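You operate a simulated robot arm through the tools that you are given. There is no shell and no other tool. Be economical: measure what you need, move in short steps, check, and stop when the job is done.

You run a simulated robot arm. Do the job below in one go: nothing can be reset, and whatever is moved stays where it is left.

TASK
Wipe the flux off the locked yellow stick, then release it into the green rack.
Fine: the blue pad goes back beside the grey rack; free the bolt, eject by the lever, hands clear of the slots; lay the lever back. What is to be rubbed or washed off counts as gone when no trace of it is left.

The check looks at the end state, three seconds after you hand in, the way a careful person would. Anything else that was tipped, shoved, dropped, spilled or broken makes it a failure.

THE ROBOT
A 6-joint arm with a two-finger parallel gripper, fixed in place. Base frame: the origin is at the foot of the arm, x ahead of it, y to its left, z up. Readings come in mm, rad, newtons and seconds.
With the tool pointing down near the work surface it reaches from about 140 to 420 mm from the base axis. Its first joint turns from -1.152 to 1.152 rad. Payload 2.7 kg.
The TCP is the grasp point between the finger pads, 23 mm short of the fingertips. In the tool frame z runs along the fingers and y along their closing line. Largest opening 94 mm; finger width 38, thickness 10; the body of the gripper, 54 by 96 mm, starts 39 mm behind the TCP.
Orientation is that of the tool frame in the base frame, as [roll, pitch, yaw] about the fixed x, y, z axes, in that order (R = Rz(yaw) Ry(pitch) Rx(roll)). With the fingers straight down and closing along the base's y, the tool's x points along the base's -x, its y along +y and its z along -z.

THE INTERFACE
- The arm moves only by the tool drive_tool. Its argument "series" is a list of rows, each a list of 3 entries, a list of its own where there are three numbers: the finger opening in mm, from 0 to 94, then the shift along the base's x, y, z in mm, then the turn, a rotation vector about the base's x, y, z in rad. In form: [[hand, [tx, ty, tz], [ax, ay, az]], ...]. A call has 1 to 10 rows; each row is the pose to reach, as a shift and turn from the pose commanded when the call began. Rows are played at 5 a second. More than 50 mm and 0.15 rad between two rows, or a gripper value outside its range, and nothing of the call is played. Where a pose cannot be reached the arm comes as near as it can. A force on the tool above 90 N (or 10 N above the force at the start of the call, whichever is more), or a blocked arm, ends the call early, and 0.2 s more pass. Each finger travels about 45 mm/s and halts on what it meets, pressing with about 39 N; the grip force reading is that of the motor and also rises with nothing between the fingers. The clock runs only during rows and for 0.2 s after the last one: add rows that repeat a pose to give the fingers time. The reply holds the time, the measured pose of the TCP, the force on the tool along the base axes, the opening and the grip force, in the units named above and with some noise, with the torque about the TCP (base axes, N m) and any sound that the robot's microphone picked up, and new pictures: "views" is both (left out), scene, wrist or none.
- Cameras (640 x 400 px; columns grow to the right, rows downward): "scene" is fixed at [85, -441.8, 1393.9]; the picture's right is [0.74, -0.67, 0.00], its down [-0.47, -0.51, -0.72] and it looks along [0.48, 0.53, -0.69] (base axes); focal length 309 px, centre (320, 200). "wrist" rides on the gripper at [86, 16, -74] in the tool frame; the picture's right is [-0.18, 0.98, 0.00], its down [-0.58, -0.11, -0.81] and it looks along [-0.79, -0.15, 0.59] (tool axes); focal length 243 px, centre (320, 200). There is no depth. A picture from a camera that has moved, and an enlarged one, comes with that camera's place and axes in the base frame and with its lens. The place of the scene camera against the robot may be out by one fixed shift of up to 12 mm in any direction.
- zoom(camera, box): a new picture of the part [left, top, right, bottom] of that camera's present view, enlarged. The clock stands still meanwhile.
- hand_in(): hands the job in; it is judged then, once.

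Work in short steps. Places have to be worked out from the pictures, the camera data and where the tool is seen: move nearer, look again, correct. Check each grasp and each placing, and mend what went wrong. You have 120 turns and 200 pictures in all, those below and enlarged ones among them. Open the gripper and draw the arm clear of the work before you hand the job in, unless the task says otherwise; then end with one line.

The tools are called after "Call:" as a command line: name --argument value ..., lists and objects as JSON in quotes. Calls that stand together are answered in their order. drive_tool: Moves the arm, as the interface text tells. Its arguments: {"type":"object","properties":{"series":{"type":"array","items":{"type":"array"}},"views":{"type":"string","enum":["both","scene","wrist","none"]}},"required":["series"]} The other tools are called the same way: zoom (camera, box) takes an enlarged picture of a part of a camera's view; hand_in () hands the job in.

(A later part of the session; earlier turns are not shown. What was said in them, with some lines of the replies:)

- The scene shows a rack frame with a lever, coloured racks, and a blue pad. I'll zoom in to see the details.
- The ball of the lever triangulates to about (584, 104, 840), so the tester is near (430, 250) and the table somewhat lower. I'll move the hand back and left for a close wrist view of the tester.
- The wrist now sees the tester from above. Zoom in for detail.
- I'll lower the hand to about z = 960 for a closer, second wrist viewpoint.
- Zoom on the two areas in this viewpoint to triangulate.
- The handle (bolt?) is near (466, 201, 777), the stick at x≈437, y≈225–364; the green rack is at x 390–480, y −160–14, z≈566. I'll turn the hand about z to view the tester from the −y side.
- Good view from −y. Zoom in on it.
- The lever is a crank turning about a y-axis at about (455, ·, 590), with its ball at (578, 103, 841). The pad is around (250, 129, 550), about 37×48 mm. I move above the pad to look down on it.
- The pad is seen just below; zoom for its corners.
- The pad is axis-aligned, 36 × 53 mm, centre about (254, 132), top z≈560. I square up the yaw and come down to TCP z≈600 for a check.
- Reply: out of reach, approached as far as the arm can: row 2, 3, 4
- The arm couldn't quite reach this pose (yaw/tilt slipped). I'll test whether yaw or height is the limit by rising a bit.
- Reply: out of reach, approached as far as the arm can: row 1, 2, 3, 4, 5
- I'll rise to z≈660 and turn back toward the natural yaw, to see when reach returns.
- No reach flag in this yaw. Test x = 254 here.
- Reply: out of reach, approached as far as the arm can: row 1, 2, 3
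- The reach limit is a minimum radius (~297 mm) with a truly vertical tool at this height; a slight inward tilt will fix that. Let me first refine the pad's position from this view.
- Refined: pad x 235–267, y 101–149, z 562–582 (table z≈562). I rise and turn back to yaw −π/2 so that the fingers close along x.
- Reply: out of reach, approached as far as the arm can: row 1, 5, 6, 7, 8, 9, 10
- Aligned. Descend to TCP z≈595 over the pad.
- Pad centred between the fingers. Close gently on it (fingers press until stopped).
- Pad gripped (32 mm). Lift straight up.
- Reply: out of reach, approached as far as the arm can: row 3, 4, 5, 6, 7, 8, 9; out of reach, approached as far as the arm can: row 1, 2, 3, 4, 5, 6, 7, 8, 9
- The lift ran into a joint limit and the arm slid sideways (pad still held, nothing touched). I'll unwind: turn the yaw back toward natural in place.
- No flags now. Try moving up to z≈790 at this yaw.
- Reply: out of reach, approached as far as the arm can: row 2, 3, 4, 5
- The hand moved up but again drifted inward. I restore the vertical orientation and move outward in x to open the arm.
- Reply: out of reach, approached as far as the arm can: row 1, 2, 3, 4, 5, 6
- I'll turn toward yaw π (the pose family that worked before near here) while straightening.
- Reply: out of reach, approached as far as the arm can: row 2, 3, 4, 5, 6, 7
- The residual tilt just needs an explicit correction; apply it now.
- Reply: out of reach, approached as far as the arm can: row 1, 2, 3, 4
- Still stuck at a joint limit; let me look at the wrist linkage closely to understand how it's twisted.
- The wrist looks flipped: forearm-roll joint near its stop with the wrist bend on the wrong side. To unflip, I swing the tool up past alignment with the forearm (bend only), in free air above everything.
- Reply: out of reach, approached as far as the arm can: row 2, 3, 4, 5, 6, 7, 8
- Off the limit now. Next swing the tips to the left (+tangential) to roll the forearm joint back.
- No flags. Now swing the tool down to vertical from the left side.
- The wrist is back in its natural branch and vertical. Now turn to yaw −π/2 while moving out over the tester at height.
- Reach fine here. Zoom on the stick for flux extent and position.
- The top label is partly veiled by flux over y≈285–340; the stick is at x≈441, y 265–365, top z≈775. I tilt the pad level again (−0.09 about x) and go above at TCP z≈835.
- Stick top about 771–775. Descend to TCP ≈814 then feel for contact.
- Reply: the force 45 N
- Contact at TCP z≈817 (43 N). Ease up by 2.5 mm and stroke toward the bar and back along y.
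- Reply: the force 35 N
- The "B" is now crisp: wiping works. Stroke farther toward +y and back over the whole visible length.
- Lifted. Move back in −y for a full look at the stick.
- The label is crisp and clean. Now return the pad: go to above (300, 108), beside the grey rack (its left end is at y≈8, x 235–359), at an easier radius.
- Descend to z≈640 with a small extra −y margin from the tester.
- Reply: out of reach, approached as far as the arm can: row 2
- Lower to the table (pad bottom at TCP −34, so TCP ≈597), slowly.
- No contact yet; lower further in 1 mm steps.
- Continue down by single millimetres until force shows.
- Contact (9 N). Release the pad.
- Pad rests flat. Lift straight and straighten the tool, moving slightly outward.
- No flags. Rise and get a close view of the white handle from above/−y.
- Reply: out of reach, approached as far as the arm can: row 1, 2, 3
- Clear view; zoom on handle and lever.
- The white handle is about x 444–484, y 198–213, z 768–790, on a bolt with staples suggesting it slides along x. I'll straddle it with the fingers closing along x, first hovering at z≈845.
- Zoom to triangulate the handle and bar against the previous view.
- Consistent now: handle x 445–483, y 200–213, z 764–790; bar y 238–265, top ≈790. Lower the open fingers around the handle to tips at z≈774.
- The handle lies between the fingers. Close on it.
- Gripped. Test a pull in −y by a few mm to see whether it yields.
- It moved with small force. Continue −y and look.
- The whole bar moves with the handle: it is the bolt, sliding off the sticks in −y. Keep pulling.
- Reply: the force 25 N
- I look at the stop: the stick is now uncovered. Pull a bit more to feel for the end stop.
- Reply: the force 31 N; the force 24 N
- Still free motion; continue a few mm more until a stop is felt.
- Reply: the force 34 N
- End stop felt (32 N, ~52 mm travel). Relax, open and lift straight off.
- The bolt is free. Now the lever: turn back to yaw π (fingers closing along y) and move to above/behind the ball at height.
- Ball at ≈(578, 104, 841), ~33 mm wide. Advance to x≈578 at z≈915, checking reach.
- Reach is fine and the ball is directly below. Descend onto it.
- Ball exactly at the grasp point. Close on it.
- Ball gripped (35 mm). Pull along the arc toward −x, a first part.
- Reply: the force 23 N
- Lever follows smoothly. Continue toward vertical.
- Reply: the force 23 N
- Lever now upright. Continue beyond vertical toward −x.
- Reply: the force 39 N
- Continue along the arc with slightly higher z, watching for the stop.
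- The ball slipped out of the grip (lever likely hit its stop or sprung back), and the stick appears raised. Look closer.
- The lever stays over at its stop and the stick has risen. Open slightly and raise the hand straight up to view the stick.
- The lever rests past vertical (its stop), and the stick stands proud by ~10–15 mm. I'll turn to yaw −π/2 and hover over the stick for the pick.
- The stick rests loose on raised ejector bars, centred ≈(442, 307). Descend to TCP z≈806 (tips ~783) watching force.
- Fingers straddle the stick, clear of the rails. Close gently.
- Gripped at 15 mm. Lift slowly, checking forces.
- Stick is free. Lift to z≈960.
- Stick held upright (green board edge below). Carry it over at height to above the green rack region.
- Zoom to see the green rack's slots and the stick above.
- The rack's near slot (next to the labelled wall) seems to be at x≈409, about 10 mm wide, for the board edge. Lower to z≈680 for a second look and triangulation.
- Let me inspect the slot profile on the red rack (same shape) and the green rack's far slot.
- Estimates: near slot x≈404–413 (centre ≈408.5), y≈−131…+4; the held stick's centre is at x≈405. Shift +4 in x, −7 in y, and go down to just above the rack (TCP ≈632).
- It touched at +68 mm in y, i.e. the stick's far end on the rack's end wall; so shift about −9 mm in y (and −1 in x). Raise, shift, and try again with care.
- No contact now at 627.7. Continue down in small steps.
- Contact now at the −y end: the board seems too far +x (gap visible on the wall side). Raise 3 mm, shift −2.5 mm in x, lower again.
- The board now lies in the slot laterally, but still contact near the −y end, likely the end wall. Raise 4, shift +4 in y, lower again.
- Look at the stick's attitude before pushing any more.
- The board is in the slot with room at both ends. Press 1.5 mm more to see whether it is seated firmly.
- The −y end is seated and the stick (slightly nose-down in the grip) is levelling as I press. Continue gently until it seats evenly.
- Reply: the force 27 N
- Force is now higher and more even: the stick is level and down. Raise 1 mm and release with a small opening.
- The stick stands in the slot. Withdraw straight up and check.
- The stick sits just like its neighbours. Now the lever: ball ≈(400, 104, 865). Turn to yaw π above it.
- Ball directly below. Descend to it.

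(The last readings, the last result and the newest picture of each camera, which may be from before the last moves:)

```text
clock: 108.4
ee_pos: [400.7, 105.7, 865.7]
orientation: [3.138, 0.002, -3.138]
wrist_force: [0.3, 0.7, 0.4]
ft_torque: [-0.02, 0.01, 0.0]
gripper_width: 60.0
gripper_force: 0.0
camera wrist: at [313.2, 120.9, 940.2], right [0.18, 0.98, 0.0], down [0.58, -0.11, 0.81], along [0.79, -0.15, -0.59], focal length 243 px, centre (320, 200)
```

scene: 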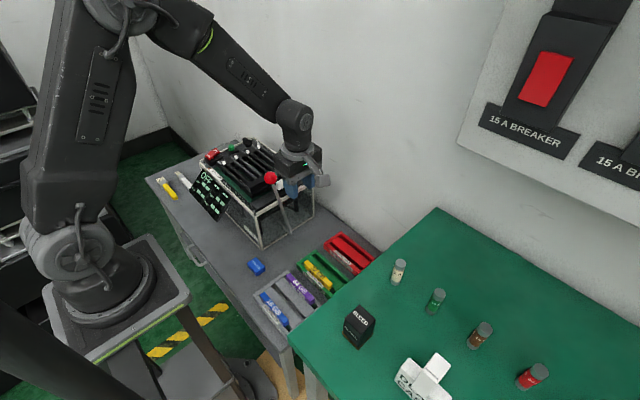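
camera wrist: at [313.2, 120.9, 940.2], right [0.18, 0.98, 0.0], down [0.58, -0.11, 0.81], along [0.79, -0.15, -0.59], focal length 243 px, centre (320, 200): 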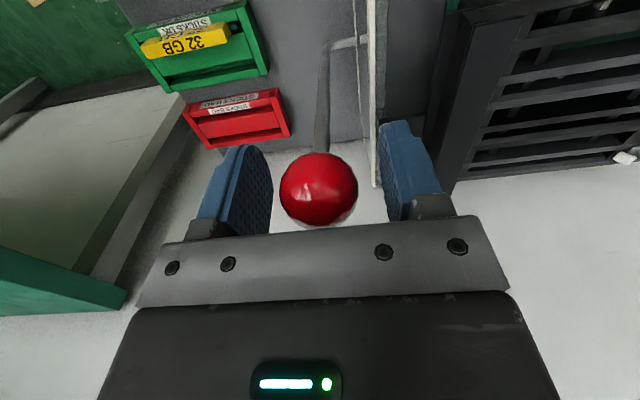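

Close on the ball and swing it back over the first half of the arc.

Call:
drive_tool --series '[[40, [0, 0, 2], [0, 0, 0]], [28, [0, 0, 2], [0, 0, 0]], [28, [0, 0, 2], [0, 0, 0]], [28, [8, 0, 3.5], [0, 0, 0]], [28, [16.3, 0, 4.8], [0, 0, 0]], [28, [26, 0, 6], [0, 0, 0]], [28, [35.6, 0, 6.8], [0, 0, 0]], [28, [45.5, 0, 7.3], [0, 0, 0]], [28, [55.1, 0, 7.5], [0, 0, 0]], [28, [55.1, 0, 7.5], [0, 0, 0]]]' --views "scene"

```text
clock: 110.6
ee_pos: [455.1, 104.2, 871.9]
orientation: [3.141, 0.001, -3.14]
wrist_force: [-5.8, 6.4, -2.9]
ft_torque: [-0.05, 1.24, 0.01]
gripper_width: 35.2
gripper_force: 45.0
```

scene: 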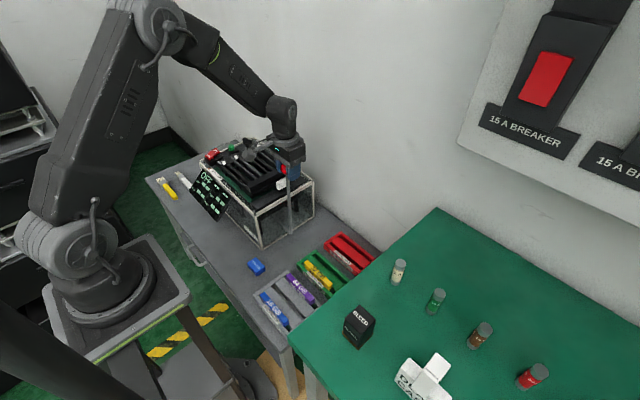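

Lever follows (now upright, low force). Continue to its original rest.

Call:
drive_tool --series '[[28, [10, 0, -0.2], [0, 0, 0]], [28, [19.5, 0, -0.7], [0, 0, 0]], [28, [29, 0, -1.5], [0, 0, 0]], [28, [38.8, 0, -2.7], [0, 0, 0]], [28, [48.4, 0, -4.2], [0, 0, 0]], [28, [58, 0, -6.1], [0, 0, 0]], [28, [67.5, 0, -8.3], [0, 0, 0]], [28, [76.9, 0, -10.8], [0, 0, 0]], [28, [86.2, 0, -13.7], [0, 0, 0]], [28, [95.4, 0, -16.8], [0, 0, 0]]]' --views "none"

Call:
drive_tool --series '[[28, [9, 0, -3.5], [0, 0, 0]], [28, [18.1, 0, -7.3], [0, 0, 0]], [28, [24, 0, -10], [0, 0, 0]], [28, [28, 0, -12], [0, 0, 0]], [28, [28, 0, -12], [0, 0, 0]]]' --views "both"

```text
clock: 112.8
ee_pos: [552.9, 104.1, 854.5]
orientation: [-3.141, 0.0, -3.14]
wrist_force: [-6.3, -5.7, -5.2]
ft_torque: [-0.04, 1.13, -0.01]
gripper_width: 35.1
gripper_force: 44.8
```

```text
clock: 114.0
ee_pos: [578.8, 104.6, 842.0]
orientation: [3.14, 0.0, -3.141]
wrist_force: [-8.1, -0.5, -6.3]
ft_torque: [0.03, 0.96, -0.01]
gripper_width: 35.0
gripper_force: 45.1
camera wrist: at [491.9, 120.8, 918.4], right [0.18, 0.98, 0.0], down [0.58, -0.11, 0.81], along [0.79, -0.15, -0.59], focal length 243 px, centre (320, 200)
```

scene: 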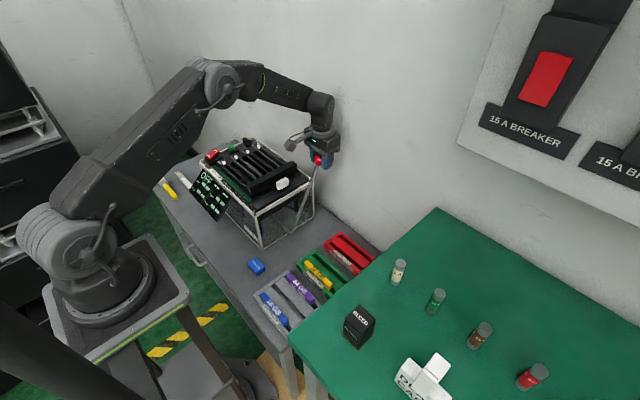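
wrist: 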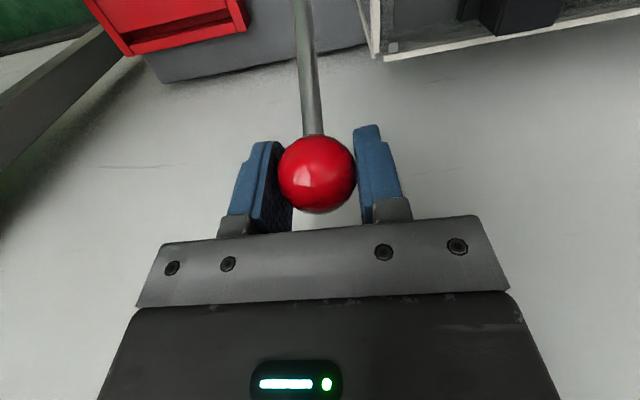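

Nudge a little farther to make sure it's at its rest stop.

Call:
drive_tool --series '[[28, [4, 0, -2], [0, 0, 0]], [28, [7, 0, -3.5], [0, 0, 0]], [28, [7, 0, -3.5], [0, 0, 0]]]' --views "wrist"

```text
clock: 114.8
ee_pos: [586.9, 105.6, 838.9]
orientation: [3.14, 0.0, -3.139]
wrist_force: [-7.2, 0.3, -5.6]
ft_torque: [-0.02, 0.98, -0.01]
gripper_width: 35.1
gripper_force: 44.7
camera wrist: at [499.8, 120.8, 914.3], right [0.18, 0.98, 0.0], down [0.58, -0.11, 0.81], along [0.79, -0.15, -0.59], focal length 243 px, centre (320, 200)
```

wrist: 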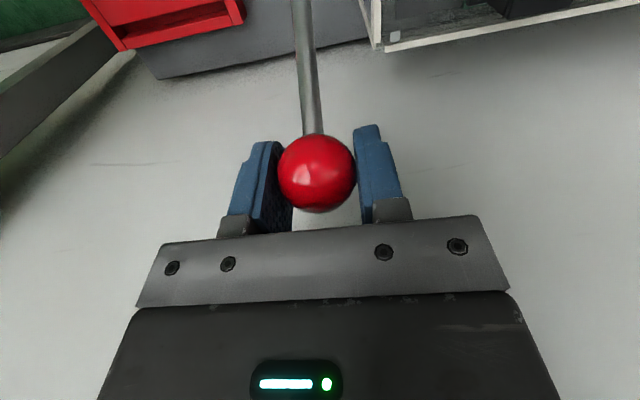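

It went slightly beyond the original place without a stop; bring it back ~6 mm and release.

Call:
drive_tool --series '[[28, [-6, 0, 3], [0, 0, 0]], [28, [-6, 0, 3], [0, 0, 0]], [45, [-6, 0, 3], [0, 0, 0]], [60, [-6, 0, 3], [0, 0, 0]], [60, [-6, 0, 3], [0, 0, 0]], [60, [-6, 0, 40], [0, 0, 0]], [60, [-6, 0, 85], [0, 0, 0]], [60, [-30, 0, 120], [0, 0, 0]]]' --views "both"

Call:
zoom --camera "scene" --box '[190, 120, 350, 245]'

```text
clock: 116.6
ee_pos: [555.6, 106.9, 963.3]
orientation: [3.14, 0.002, -3.14]
wrist_force: [-0.1, -0.4, 0.2]
ft_torque: [0.04, -0.02, 0.0]
gripper_width: 59.9
gripper_force: 0.0
camera wrist: at [468.5, 122.0, 1038.7], right [0.18, 0.98, 0.0], down [0.58, -0.11, 0.81], along [0.79, -0.15, -0.59], focal length 243 px, centre (320, 200)
```

scene: 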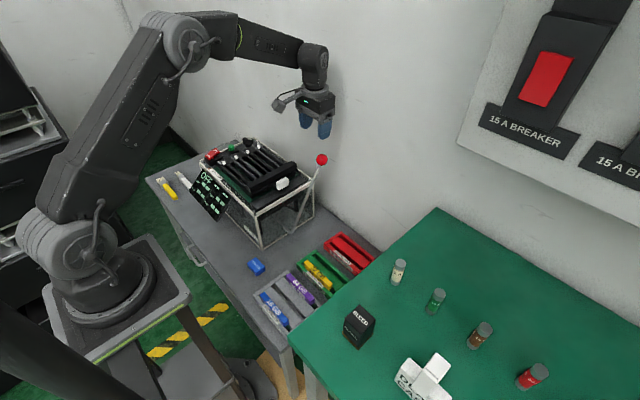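
wrist: 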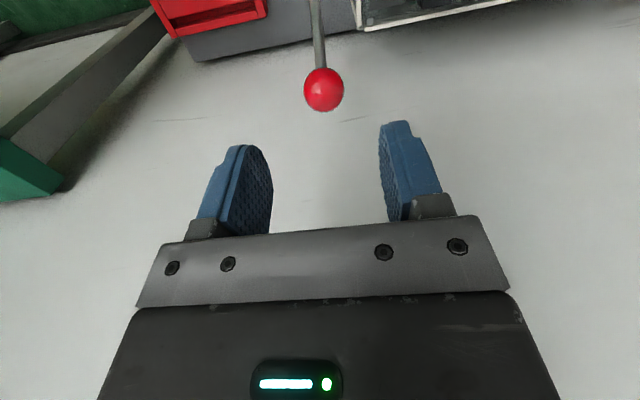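

```text
3.20 times, centred on (270, 182) of scene
camera zoom: at [85.0, -441.8, 1393.9], right [0.74, -0.67, 0.0], down [-0.47, -0.51, -0.72], along [0.48, 0.53, -0.69], focal length 989 px, centre (480, 256)
```

zoom: 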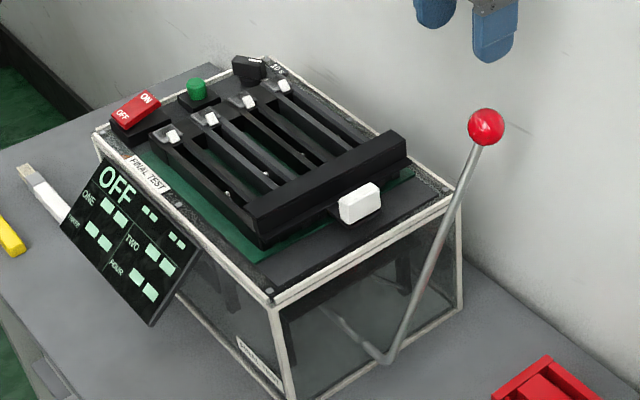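

The lever is exactly at its original place and the ejector is down. Draw the arm clear and do a final check of the stick.

Call:
drive_tool --series '[[90, [-30, -20, 30], [0, 0, 0]], [94, [-60, -45, 65], [0, 0, 0]], [94, [-90, -75, 100], [0, 0, 0]], [94, [-90, -75, 100], [0, 0, 0]]]' --views "wrist"

Call:
zoom --camera "scene" --box '[235, 230, 355, 310]'

```text
refused: row 2 steps farther than a row can; nothing moved
```

```text
5.00 times, centred on (295, 270) of scene
camera zoom: at [85.0, -441.8, 1393.9], right [0.74, -0.67, 0.0], down [-0.47, -0.51, -0.72], along [0.48, 0.53, -0.69], focal length 1545 px, centre (445, -150)
```

zoom: 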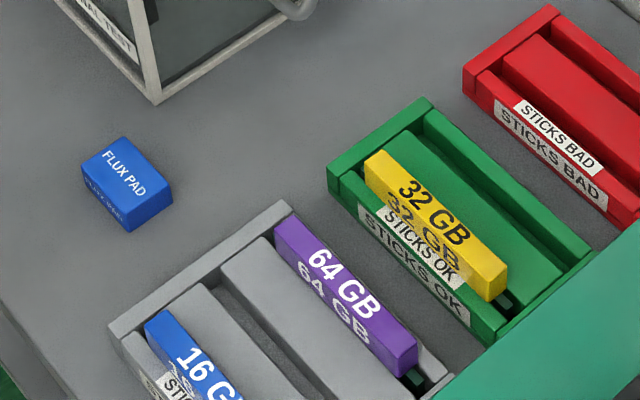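

The side label looks slightly brownish; zoom tightly to tell shadow from flux.

Call:
zoom --camera "scene" --box '[296, 255, 340, 295]'

Call:
drive_tool --series '[[80, [-22, -18, 22], [0, 0, 0]], [94, [-44, -36, 44], [0, 0, 0]], [94, [-66, -54, 66], [0, 0, 0]], [94, [-88, -72, 88], [0, 0, 0]], [94, [-88, -72, 88], [0, 0, 0]]]' --views "wrist"

```text
10.00 times, centred on (318, 275) of scene
camera zoom: at [85.0, -441.8, 1393.9], right [0.74, -0.67, 0.0], down [-0.47, -0.51, -0.72], along [0.48, 0.53, -0.69], focal length 3090 px, centre (340, -550)
```

zoom: 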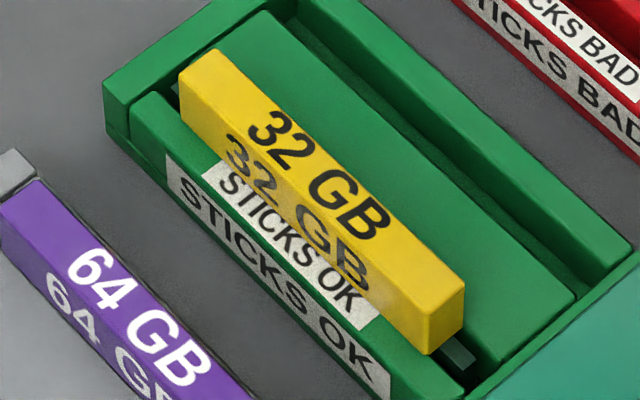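

```text
clock: 117.8
ee_pos: [466.9, 32.6, 1050.6]
orientation: [3.14, 0.001, -3.139]
wrist_force: [-0.4, -0.4, 0.3]
ft_torque: [0.0, 0.03, 0.01]
gripper_width: 94.1
gripper_force: 0.1
camera wrist: at [379.3, 48.1, 1125.0], right [0.18, 0.98, 0.0], down [0.58, -0.11, 0.81], along [0.79, -0.15, -0.59], focal length 243 px, centre (320, 200)
```

wrist: 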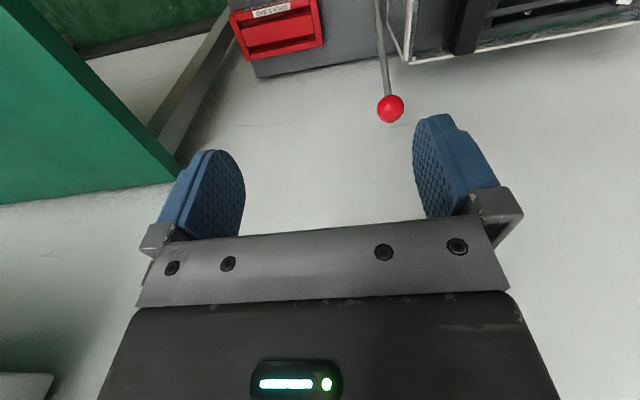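

Only shading on the side face, no flux left. The stick is seated in the green rack, the pad is beside the grey rack, the bolt is free, the lever is back and the arm is clear, so I'm handing in.

Call:
hand_in

```text
The job is handed in.
```

The job is handed in: I wiped the flux off the yellow stick, slid the bolt free and ejected the stick with the lever. It now stands in the green rack, the lever is back where it started, and the pad is beside the grey rack, about 5 cm from its first spot.
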